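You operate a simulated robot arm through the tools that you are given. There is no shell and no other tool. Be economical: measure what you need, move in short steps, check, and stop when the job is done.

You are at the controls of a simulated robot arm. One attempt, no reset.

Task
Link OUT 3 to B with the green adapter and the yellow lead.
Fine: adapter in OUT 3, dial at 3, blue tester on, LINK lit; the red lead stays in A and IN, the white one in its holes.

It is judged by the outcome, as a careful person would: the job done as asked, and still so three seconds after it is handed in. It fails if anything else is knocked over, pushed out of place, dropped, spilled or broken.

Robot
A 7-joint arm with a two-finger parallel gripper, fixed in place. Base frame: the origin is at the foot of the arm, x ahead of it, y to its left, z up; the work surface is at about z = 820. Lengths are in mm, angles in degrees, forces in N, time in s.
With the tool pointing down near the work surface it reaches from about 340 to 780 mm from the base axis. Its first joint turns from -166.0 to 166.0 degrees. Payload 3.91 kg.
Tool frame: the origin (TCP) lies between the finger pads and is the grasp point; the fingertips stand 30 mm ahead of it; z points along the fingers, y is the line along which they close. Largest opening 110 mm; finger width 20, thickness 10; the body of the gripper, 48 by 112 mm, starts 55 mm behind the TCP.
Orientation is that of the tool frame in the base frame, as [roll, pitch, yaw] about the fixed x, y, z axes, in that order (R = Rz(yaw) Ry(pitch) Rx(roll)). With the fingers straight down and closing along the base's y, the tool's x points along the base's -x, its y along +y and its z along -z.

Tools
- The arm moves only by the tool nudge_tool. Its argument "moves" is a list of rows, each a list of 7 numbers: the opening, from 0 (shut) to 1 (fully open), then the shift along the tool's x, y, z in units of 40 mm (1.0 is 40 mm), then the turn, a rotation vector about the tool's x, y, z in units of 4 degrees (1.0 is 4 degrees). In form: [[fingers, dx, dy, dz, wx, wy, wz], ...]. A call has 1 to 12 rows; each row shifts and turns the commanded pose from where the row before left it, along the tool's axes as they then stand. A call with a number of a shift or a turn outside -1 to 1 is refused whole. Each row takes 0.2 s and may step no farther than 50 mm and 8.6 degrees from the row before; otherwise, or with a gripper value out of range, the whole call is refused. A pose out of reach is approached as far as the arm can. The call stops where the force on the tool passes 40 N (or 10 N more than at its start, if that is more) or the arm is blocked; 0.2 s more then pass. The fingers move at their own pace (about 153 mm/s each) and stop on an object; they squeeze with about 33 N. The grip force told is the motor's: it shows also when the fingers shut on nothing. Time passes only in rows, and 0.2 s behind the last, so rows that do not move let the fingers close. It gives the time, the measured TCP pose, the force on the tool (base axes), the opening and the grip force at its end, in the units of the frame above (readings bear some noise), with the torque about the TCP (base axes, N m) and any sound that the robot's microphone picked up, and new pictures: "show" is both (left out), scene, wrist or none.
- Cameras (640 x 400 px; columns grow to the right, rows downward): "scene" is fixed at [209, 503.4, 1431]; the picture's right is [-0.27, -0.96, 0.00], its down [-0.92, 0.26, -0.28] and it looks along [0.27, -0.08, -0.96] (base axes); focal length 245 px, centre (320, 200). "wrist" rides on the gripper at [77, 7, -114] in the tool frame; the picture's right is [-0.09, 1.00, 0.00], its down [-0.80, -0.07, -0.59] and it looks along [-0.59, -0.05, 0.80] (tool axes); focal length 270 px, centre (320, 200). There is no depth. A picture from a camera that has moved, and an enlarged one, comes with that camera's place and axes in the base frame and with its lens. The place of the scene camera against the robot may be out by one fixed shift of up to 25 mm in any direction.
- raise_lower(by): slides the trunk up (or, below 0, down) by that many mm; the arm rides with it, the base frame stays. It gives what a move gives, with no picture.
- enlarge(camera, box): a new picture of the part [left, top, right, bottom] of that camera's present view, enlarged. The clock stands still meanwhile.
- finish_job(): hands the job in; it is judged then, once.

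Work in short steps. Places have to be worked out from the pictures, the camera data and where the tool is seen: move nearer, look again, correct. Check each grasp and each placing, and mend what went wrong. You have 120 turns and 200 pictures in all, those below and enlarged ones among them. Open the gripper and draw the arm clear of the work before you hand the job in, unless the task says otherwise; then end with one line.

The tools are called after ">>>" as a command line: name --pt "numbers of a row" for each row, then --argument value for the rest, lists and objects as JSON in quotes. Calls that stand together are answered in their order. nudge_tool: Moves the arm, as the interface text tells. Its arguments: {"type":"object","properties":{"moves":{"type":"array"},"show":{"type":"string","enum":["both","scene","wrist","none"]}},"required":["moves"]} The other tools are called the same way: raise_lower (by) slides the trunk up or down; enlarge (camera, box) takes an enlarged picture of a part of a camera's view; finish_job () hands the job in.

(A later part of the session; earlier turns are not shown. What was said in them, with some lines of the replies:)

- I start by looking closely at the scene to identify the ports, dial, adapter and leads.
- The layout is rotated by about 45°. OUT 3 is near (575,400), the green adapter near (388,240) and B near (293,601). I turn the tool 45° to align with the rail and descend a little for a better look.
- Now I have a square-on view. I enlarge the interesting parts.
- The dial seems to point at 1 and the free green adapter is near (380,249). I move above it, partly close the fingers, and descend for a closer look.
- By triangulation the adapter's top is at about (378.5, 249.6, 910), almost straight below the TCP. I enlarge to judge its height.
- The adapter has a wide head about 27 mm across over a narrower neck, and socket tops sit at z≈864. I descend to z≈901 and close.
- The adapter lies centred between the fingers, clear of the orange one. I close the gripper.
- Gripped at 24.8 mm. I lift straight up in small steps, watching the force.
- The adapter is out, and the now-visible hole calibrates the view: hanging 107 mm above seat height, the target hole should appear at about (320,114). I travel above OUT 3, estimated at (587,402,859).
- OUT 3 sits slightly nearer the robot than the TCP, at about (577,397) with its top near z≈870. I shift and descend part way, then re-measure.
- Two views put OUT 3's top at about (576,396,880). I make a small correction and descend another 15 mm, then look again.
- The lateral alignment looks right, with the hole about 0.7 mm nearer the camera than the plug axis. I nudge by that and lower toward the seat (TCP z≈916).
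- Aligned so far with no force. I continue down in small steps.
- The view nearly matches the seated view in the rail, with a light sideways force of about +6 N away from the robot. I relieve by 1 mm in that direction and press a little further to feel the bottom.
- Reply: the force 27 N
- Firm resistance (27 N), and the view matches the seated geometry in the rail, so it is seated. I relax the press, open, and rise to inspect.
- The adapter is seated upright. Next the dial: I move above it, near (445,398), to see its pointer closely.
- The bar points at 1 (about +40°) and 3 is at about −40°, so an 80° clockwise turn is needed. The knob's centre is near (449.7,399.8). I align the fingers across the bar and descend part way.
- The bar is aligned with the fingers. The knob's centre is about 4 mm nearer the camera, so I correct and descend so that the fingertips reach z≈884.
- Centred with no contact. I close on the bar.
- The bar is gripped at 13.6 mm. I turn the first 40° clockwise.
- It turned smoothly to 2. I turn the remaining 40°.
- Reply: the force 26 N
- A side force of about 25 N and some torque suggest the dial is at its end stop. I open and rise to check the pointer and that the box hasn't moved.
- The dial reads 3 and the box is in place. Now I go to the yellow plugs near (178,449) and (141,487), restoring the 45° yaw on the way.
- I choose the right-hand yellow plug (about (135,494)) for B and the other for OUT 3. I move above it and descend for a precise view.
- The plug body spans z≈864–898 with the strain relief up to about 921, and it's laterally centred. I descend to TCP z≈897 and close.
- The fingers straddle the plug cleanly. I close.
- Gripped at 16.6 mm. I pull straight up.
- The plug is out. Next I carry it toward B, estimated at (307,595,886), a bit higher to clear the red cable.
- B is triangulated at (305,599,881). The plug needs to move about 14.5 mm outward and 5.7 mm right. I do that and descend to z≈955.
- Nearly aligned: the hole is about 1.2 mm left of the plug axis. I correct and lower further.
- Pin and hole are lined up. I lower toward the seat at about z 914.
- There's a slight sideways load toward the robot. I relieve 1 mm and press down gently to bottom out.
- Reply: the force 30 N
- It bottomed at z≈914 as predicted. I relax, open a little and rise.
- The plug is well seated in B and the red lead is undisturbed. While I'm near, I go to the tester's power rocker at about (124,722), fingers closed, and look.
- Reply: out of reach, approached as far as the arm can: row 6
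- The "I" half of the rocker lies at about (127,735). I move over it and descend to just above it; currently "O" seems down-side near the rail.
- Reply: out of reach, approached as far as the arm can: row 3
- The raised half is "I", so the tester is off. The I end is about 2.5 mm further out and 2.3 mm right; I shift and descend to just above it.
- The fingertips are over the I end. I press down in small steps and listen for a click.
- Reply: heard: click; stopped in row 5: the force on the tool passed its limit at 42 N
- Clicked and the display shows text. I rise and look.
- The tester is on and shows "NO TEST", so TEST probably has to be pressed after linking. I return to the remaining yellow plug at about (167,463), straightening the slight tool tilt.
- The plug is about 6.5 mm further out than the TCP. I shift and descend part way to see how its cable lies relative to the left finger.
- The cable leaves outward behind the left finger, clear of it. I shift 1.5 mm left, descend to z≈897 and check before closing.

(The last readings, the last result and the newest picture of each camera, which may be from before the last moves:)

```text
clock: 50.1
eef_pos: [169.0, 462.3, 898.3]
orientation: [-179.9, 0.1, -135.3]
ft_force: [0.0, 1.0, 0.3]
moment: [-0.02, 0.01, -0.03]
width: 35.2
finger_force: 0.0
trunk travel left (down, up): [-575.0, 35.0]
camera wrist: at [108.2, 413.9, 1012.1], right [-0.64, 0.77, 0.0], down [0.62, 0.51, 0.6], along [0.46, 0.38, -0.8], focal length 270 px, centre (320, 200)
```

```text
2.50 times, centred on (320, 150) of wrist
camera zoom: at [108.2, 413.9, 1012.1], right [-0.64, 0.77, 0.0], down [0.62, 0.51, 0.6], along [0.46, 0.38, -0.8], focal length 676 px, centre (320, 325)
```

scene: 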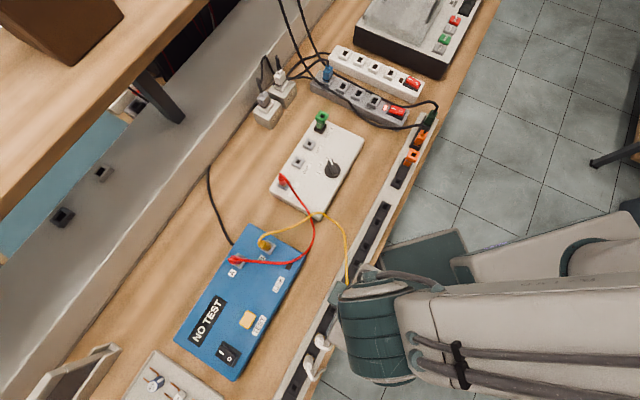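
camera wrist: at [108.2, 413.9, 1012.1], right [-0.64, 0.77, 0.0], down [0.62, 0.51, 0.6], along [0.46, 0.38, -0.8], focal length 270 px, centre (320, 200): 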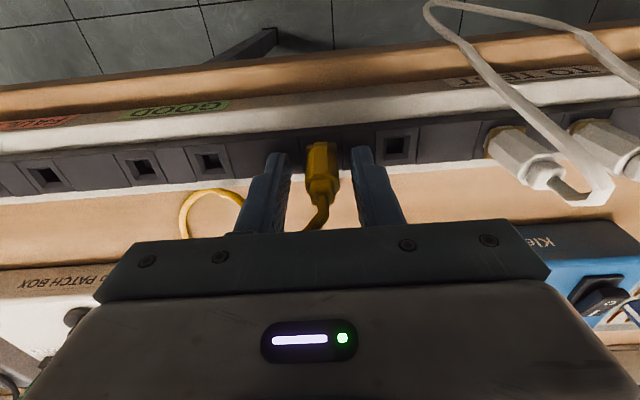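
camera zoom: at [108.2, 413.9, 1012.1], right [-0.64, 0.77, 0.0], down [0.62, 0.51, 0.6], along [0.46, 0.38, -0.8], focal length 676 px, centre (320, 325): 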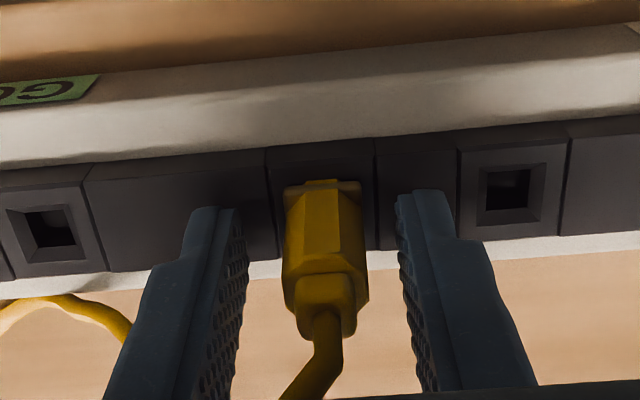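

Well centred. I close and pull straight up.

>>> nudge_tool --pt "0.0 0 0 0 0 0 0" --pt "0.0 0 0 0 0 0 0" --pt "0.0 0 0 0 0 0 0" --show "none"

>>> nudge_tool --pt "0.0 0 0 -0.25 0 0 0" --pt "0.0 0 0 -0.25 0 0 0" --pt "0.0 0 0 -0.5 0 0 0" --pt "0.0 0 0 -0.8 0 0 0" --pt "0.0 0 0 0 0 0 0" --show "wrist"

>>> enlarge --camera "wrist" --box '[240, 70, 400, 230]'

```text
clock: 50.9
eef_pos: [167.6, 463.4, 898.3]
orientation: [180.0, 0.1, -135.3]
ft_force: [-0.4, 1.3, -0.8]
moment: [0.07, 0.0, -0.01]
width: 16.6
finger_force: 32.8
trunk travel left (down, up): [-575.0, 35.0]
```

```text
clock: 52.1
eef_pos: [165.2, 465.8, 970.7]
orientation: [180.0, 0.1, -135.3]
ft_force: [-0.5, 0.4, -0.9]
moment: [-0.04, 0.01, -0.03]
width: 16.8
finger_force: 32.4
trunk travel left (down, up): [-575.0, 35.0]
camera wrist: at [106.2, 416.0, 1085.1], right [-0.64, 0.77, 0.0], down [0.62, 0.51, 0.6], along [0.46, 0.38, -0.8], focal length 270 px, centre (320, 200)
```

wrist: 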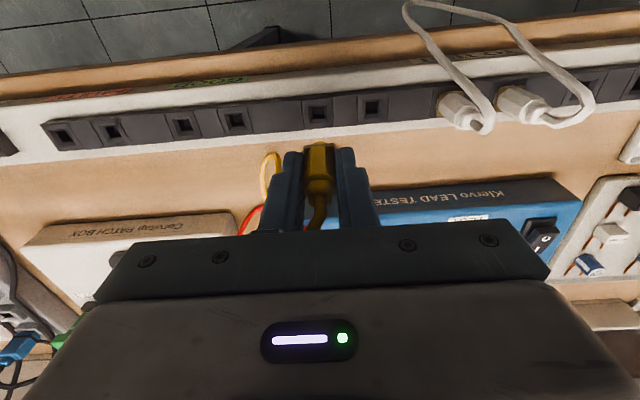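

```text
2.50 times, centred on (320, 150) of wrist
camera zoom: at [106.2, 416.0, 1085.1], right [-0.64, 0.77, 0.0], down [0.62, 0.51, 0.6], along [0.46, 0.38, -0.8], focal length 676 px, centre (320, 325)
```

zoom: 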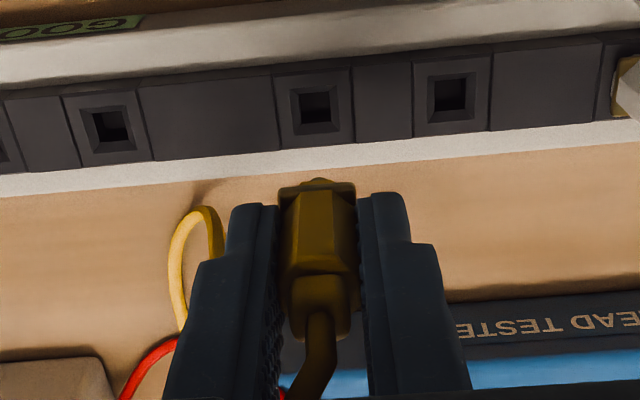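

The second plug is free. I rise to z≈1050 and carry it to above the adapter at OUT 3.

>>> nudge_tool --pt "0.0 0 0 -1 0 0 0" --pt "0.0 0 0 -1 0 0 0" --pt "0.0 -0.67 -0.94 0 0 0 0" --pt "0.0 -0.67 -0.94 0 0 0 0" --pt "0.0 -0.67 -0.94 0 0 0 0" --pt "0.0 -0.67 -0.94 0 0 0 0" --pt "0.0 -0.67 -0.94 0 0 0 0" --pt "0.0 -0.67 -0.94 0 0 0 0" --pt "0.0 -0.67 -0.94 0 0 0 0" --pt "0.0 -0.67 -0.94 0 0 0 0" --pt "0.0 -0.67 -0.94 0 0 0 0" --pt "0.0 0 0 0 0 0 0"

>>> enlarge --camera "wrist" --box '[220, 40, 420, 200]'

```text
clock: 54.7
eef_pos: [575.4, 394.0, 1054.1]
orientation: [-180.0, 0.1, -135.3]
ft_force: [-0.7, -0.7, 0.1]
moment: [-0.04, 0.02, -0.03]
width: 16.8
finger_force: 33.0
trunk travel left (down, up): [-575.0, 35.0]
camera wrist: at [515.3, 344.6, 1169.4], right [-0.64, 0.77, 0.0], down [0.62, 0.51, 0.6], along [0.46, 0.38, -0.8], focal length 270 px, centre (320, 200)
```

scene: 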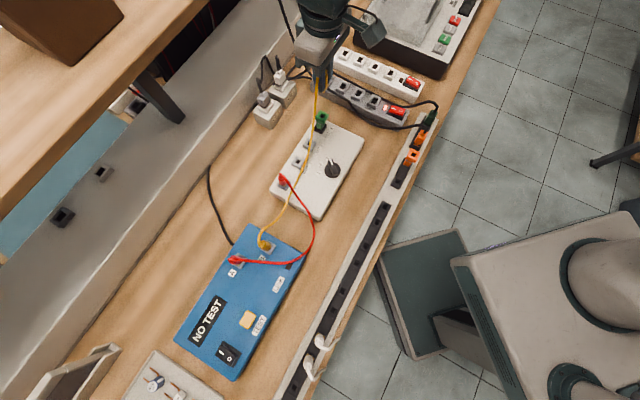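
wrist: 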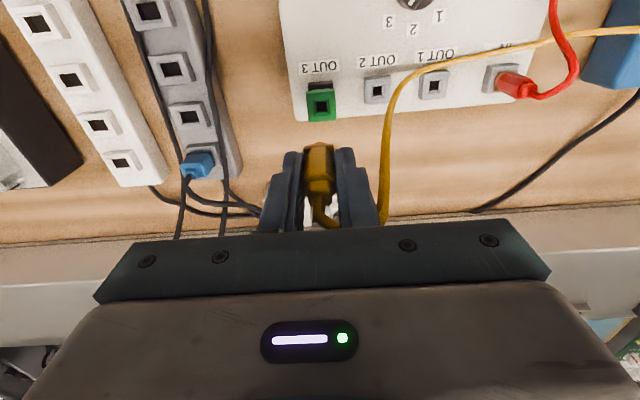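

```text
2.50 times, centred on (320, 120) of wrist
camera zoom: at [515.3, 344.6, 1169.4], right [-0.64, 0.77, 0.0], down [0.62, 0.51, 0.6], along [0.46, 0.38, -0.8], focal length 676 px, centre (320, 400)
```

zoom: 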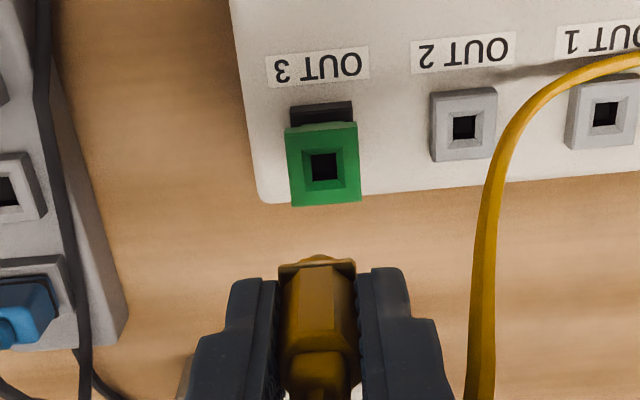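

The adapter's socket lies almost directly below the plug. With 1 mm corrections I descend to z≈995.

>>> nudge_tool --pt "0.0 -0.02 0.02 0.6 0 0 0" --pt "0.0 0 0 0.6 0 0 0" --pt "0.0 0 0 0.3 0 0 0" --pt "0.0 0 0 0 0 0 0" --show "none"

>>> enlarge --camera "wrist" --box '[240, 80, 400, 220]'

>>> enlarge --camera "scene" --box '[280, 50, 380, 150]'

```text
clock: 55.7
eef_pos: [576.1, 394.3, 992.2]
orientation: [-179.9, 0.1, -135.3]
ft_force: [-0.6, -0.5, -0.8]
moment: [0.0, 0.02, 0.02]
width: 16.7
finger_force: 32.6
trunk travel left (down, up): [-575.0, 35.0]
```

```text
2.86 times, centred on (320, 150) of wrist
camera zoom: at [516.3, 344.4, 1107.9], right [-0.64, 0.77, 0.0], down [0.62, 0.51, 0.6], along [0.46, 0.38, -0.8], focal length 772 px, centre (320, 343)
```

zoom: 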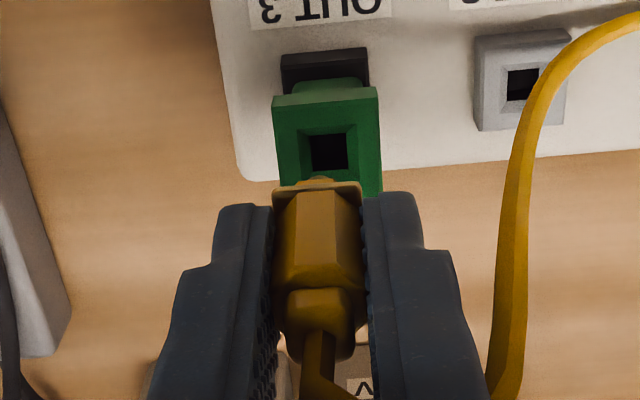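

```text
4.00 times, centred on (330, 100) of scene
camera zoom: at [209.0, 503.4, 1431.0], right [-0.27, -0.96, 0.0], down [-0.92, 0.26, -0.28], along [0.27, -0.08, -0.96], focal length 978 px, centre (280, 600)
```

zoom: 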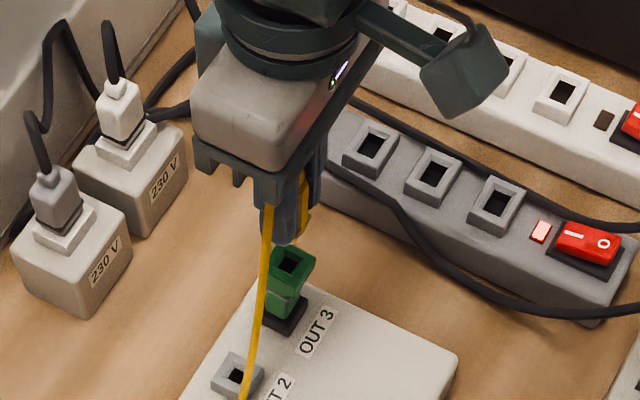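

The hole is 2 mm right of the pin. I correct and descend another 10 mm.

>>> nudge_tool --pt "0.0 -0.01 0.05 0 0 0 0" --pt "0.0 0 0 0.25 0 0 0" --pt "0.0 0 0 0 0 0 0" --show "none"

>>> enlarge --camera "wrist" --box '[240, 80, 400, 220]'

```text
clock: 56.5
eef_pos: [575.0, 396.5, 983.0]
orientation: [180.0, 0.1, -135.4]
ft_force: [0.3, -0.4, -0.7]
moment: [0.01, -0.01, 0.0]
width: 16.6
finger_force: 33.3
trunk travel left (down, up): [-575.0, 35.0]
```

```text
2.86 times, centred on (320, 150) of wrist
camera zoom: at [515.9, 347.3, 1097.3], right [-0.64, 0.77, 0.0], down [0.62, 0.51, 0.6], along [0.46, 0.38, -0.8], focal length 772 px, centre (320, 343)
```

zoom: 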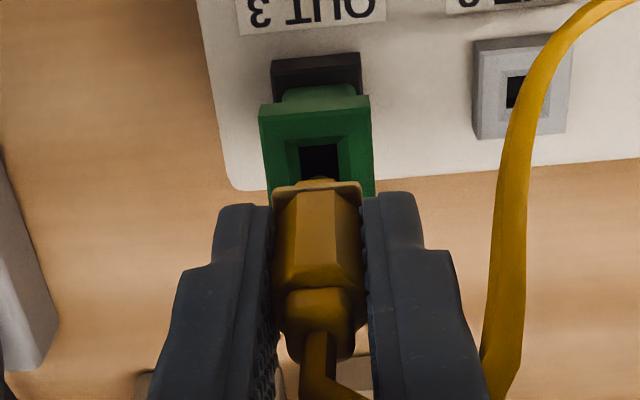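

Laterally aligned. I lower toward the expected seat at z≈960 in small steps.

>>> nudge_tool --pt "0.0 0.015 0 0.15 0 0 0" --pt "0.0 0 0 0.1 0 0 0" --pt "0.0 0 0 0.1 0 0 0" --pt "0.0 0 0 0.1 0 0 0" --show "none"

>>> enlarge --camera "wrist" --box '[240, 80, 400, 220]'

```text
clock: 57.5
eef_pos: [575.4, 396.9, 963.1]
orientation: [-179.9, -0.1, -135.3]
ft_force: [0.6, 0.3, 0.6]
moment: [0.0, 0.01, 0.01]
width: 16.6
finger_force: 32.8
trunk travel left (down, up): [-575.0, 35.0]
```

```text
2.86 times, centred on (320, 150) of wrist
camera zoom: at [514.8, 346.9, 1078.1], right [-0.64, 0.77, 0.0], down [0.62, 0.51, 0.59], along [0.46, 0.38, -0.8], focal length 772 px, centre (320, 343)
```

zoom: 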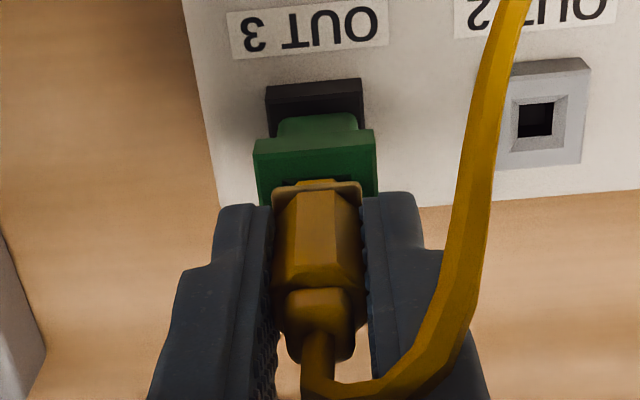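

No resistance; it's going in. I continue to press to the bottom.

>>> nudge_tool --pt "0.0 0 0 0.07 0 0 0" --pt "0.0 0 0 0.07 0 0 0" --pt "0.0 0 0 0.05 0 0 0" --pt "0.0 0 0 0.05 0 0 0" --show "none"

>>> enlarge --camera "wrist" --box '[240, 80, 400, 220]'

```text
clock: 58.5
eef_pos: [575.4, 395.7, 957.4]
orientation: [-179.9, 0.4, -135.2]
ft_force: [2.3, 1.8, 29.2]
moment: [0.18, -0.1, 0.0]
width: 17.3
finger_force: 32.8
trunk travel left (down, up): [-575.0, 35.0]
```

```text
2.86 times, centred on (320, 150) of wrist
camera zoom: at [514.5, 346.1, 1070.8], right [-0.64, 0.77, 0.0], down [0.62, 0.51, 0.6], along [0.46, 0.38, -0.8], focal length 772 px, centre (320, 343)
```

zoom: 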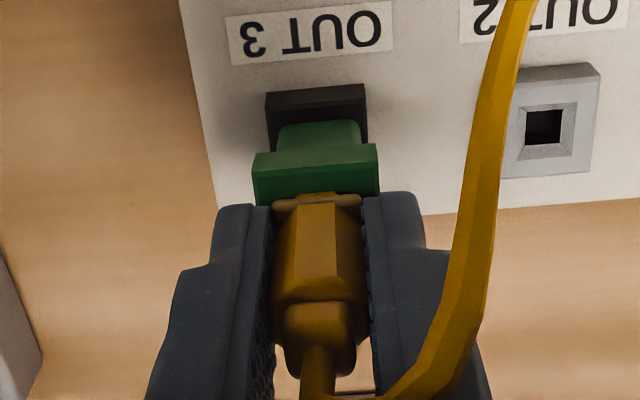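

Bottomed with 29 N. I relax, open and rise, watching the cable.

>>> nudge_tool --pt "0.0 0 0 -0.09 0 0 0" --pt "0.28 0 0 0 0 0 0" --pt "0.28 0 0 0 0 0 0" --pt "0.28 0 0 -0.4 0 0 0" --pt "0.28 0 0 -0.6 0 0 0" --pt "0.28 0 0 -1 0 0 0" --pt "0.28 0 0 -0.8 0 0 0"

>>> enlarge --camera "wrist" --box '[240, 40, 480, 220]'

>>> enlarge --camera "scene" --box '[170, 80, 390, 380]'

```text
clock: 60.1
eef_pos: [571.8, 396.4, 1069.0]
orientation: [-180.0, 0.1, -135.3]
ft_force: [-0.1, -0.4, -0.4]
moment: [-0.02, 0.02, 0.03]
width: 30.8
finger_force: 0.1
trunk travel left (down, up): [-575.0, 35.0]
camera wrist: at [512.3, 347.0, 1184.0], right [-0.64, 0.77, 0.0], down [0.62, 0.51, 0.6], along [0.46, 0.38, -0.8], focal length 270 px, centre (320, 200)
```

scene: 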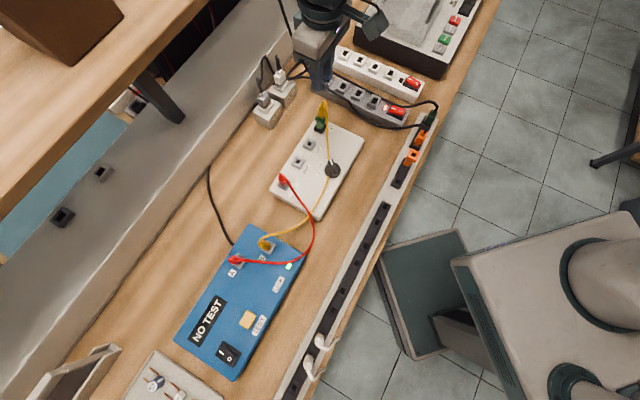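
wrist: 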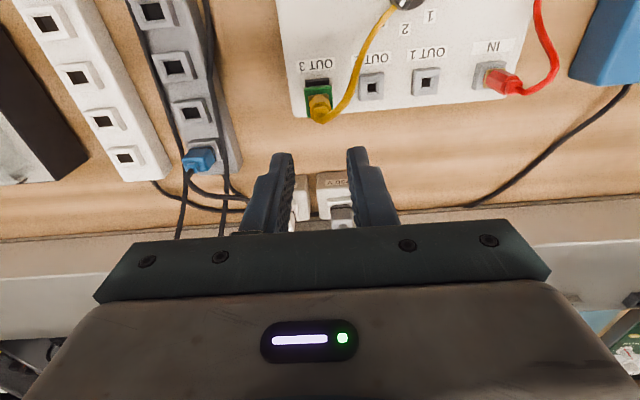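

```text
2.22 times, centred on (360, 130) of wrist
camera zoom: at [512.3, 347.0, 1184.0], right [-0.64, 0.77, 0.0], down [0.62, 0.51, 0.6], along [0.46, 0.38, -0.8], focal length 601 px, centre (231, 356)
```

zoom: 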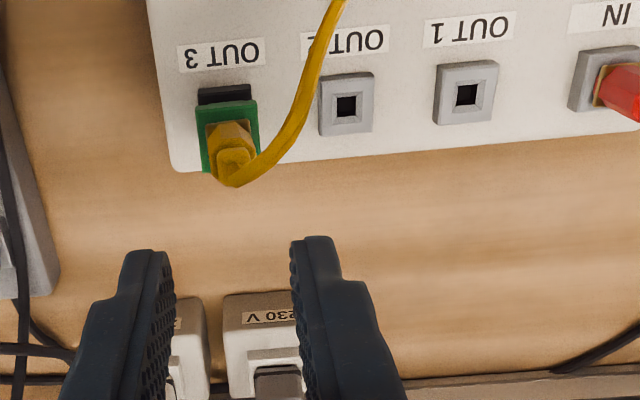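

```text
1.33 times, centred on (280, 230) of scene
camera zoom: at [209.0, 503.4, 1431.0], right [-0.27, -0.96, 0.0], down [-0.92, 0.26, -0.28], along [0.27, -0.08, -0.96], focal length 326 px, centre (373, 160)
```

zoom: 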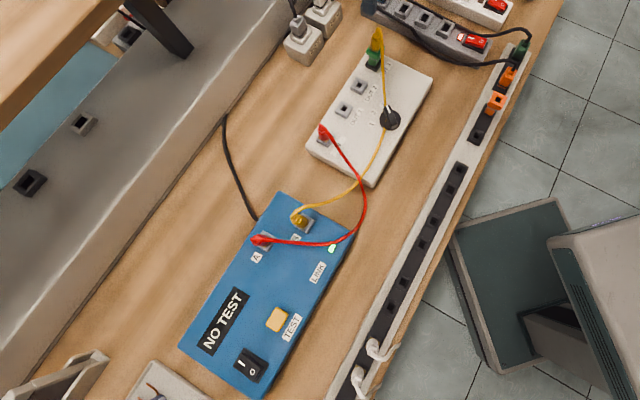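

The LINK lamp is glowing. I draw the arm clear and verify everything close up.

>>> nudge_tool --pt "0.5 0 0 -1 0 0 0" --pt "0.5 0.8 0 -0.9 0 0 0" --pt "0.5 1 -0.3 -0.3 0 0 0" --pt "0.5 1 -0.3 0 0 0 0" --pt "0.5 1 -0.3 0 0 0 0" --pt "0.5 1 -0.3 0 0 0 0" --pt "0.5 0 0 0 0 0 0"

>>> enlarge --camera "scene" --box '[220, 215, 320, 285]'

>>> enlarge --camera "scene" --box '[265, 85, 385, 225]'

>>> enlarge --camera "wrist" --box '[220, 0, 480, 200]'

```text
clock: 61.7
eef_pos: [473.0, 227.1, 1158.5]
orientation: [180.0, 0.1, -135.3]
ft_force: [-0.5, 0.3, -0.2]
moment: [-0.02, 0.0, -0.01]
width: 54.7
finger_force: 0.0
trunk travel left (down, up): [-575.0, 35.0]
camera wrist: at [413.4, 177.6, 1273.3], right [-0.64, 0.77, 0.0], down [0.62, 0.51, 0.6], along [0.46, 0.38, -0.8], focal length 270 px, centre (320, 200)
```

scene: 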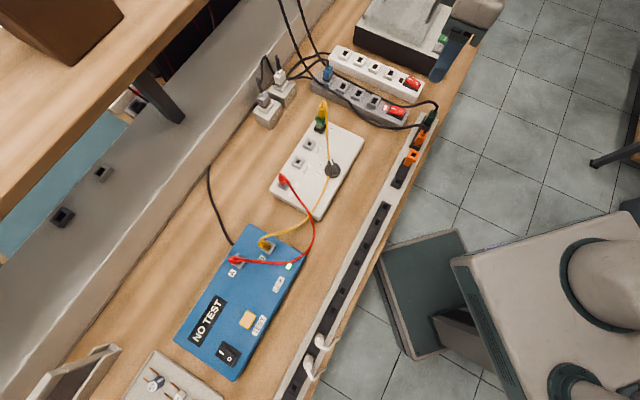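
wrist: 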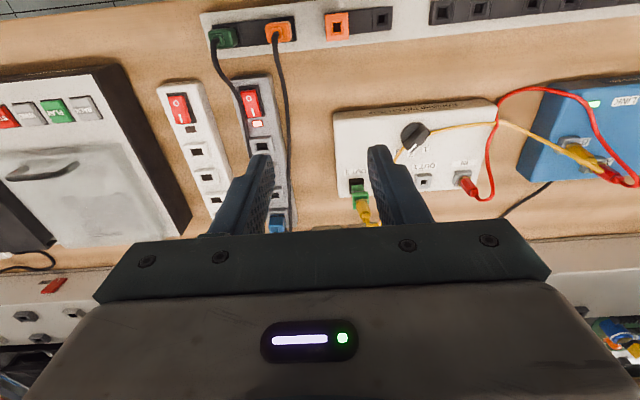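

```text
5.71 times, centred on (270, 250) of scene
camera zoom: at [209.0, 503.4, 1431.0], right [-0.27, -0.96, 0.0], down [-0.92, 0.26, -0.28], along [0.27, -0.08, -0.96], focal length 1398 px, centre (606, -86)
```

zoom: 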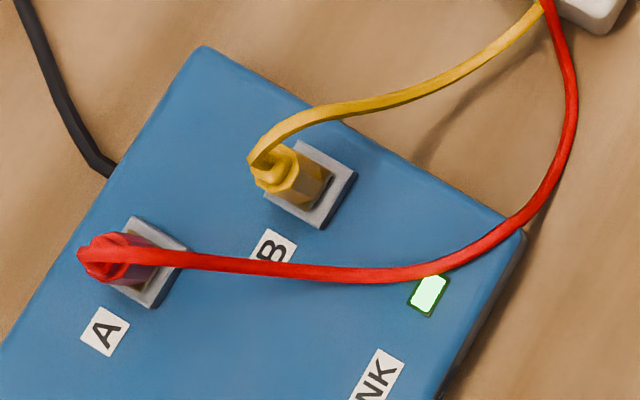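

```text
2.86 times, centred on (325, 155) of scene
camera zoom: at [209.0, 503.4, 1431.0], right [-0.27, -0.96, 0.0], down [-0.92, 0.26, -0.28], along [0.27, -0.08, -0.96], focal length 699 px, centre (306, 329)
```

zoom: 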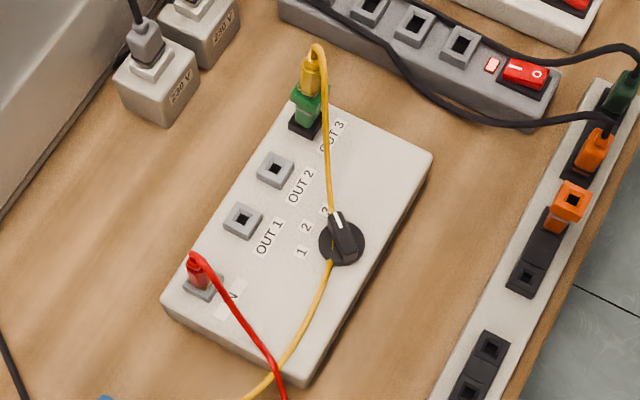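

```text
2.00 times, centred on (350, 100) of wrist
camera zoom: at [413.4, 177.6, 1273.3], right [-0.64, 0.77, 0.0], down [0.62, 0.51, 0.6], along [0.46, 0.38, -0.8], focal length 541 px, centre (260, 400)
```

zoom: 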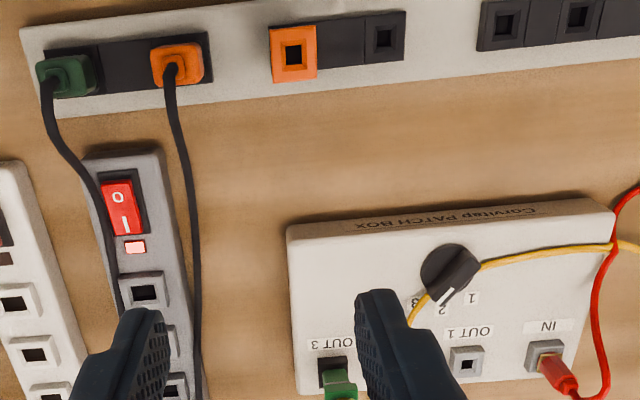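

All is as asked: the LINK lamp is lit, the adapter and yellow plugs are seated, the dial points to 3, the tester is on, and the red and white leads are untouched. The arm is clear with the gripper open, so I hand in.

>>> finish_job

```text
The job is handed in.
```

OUT 3 is now linked to B through the green adapter and the yellow lead: the dial is at 3, the tester is on, LINK is lit, and the red and white leads were left as they were. The tester display reads "NO TEST" because I did not press its TEST button, which the task didn't ask for.
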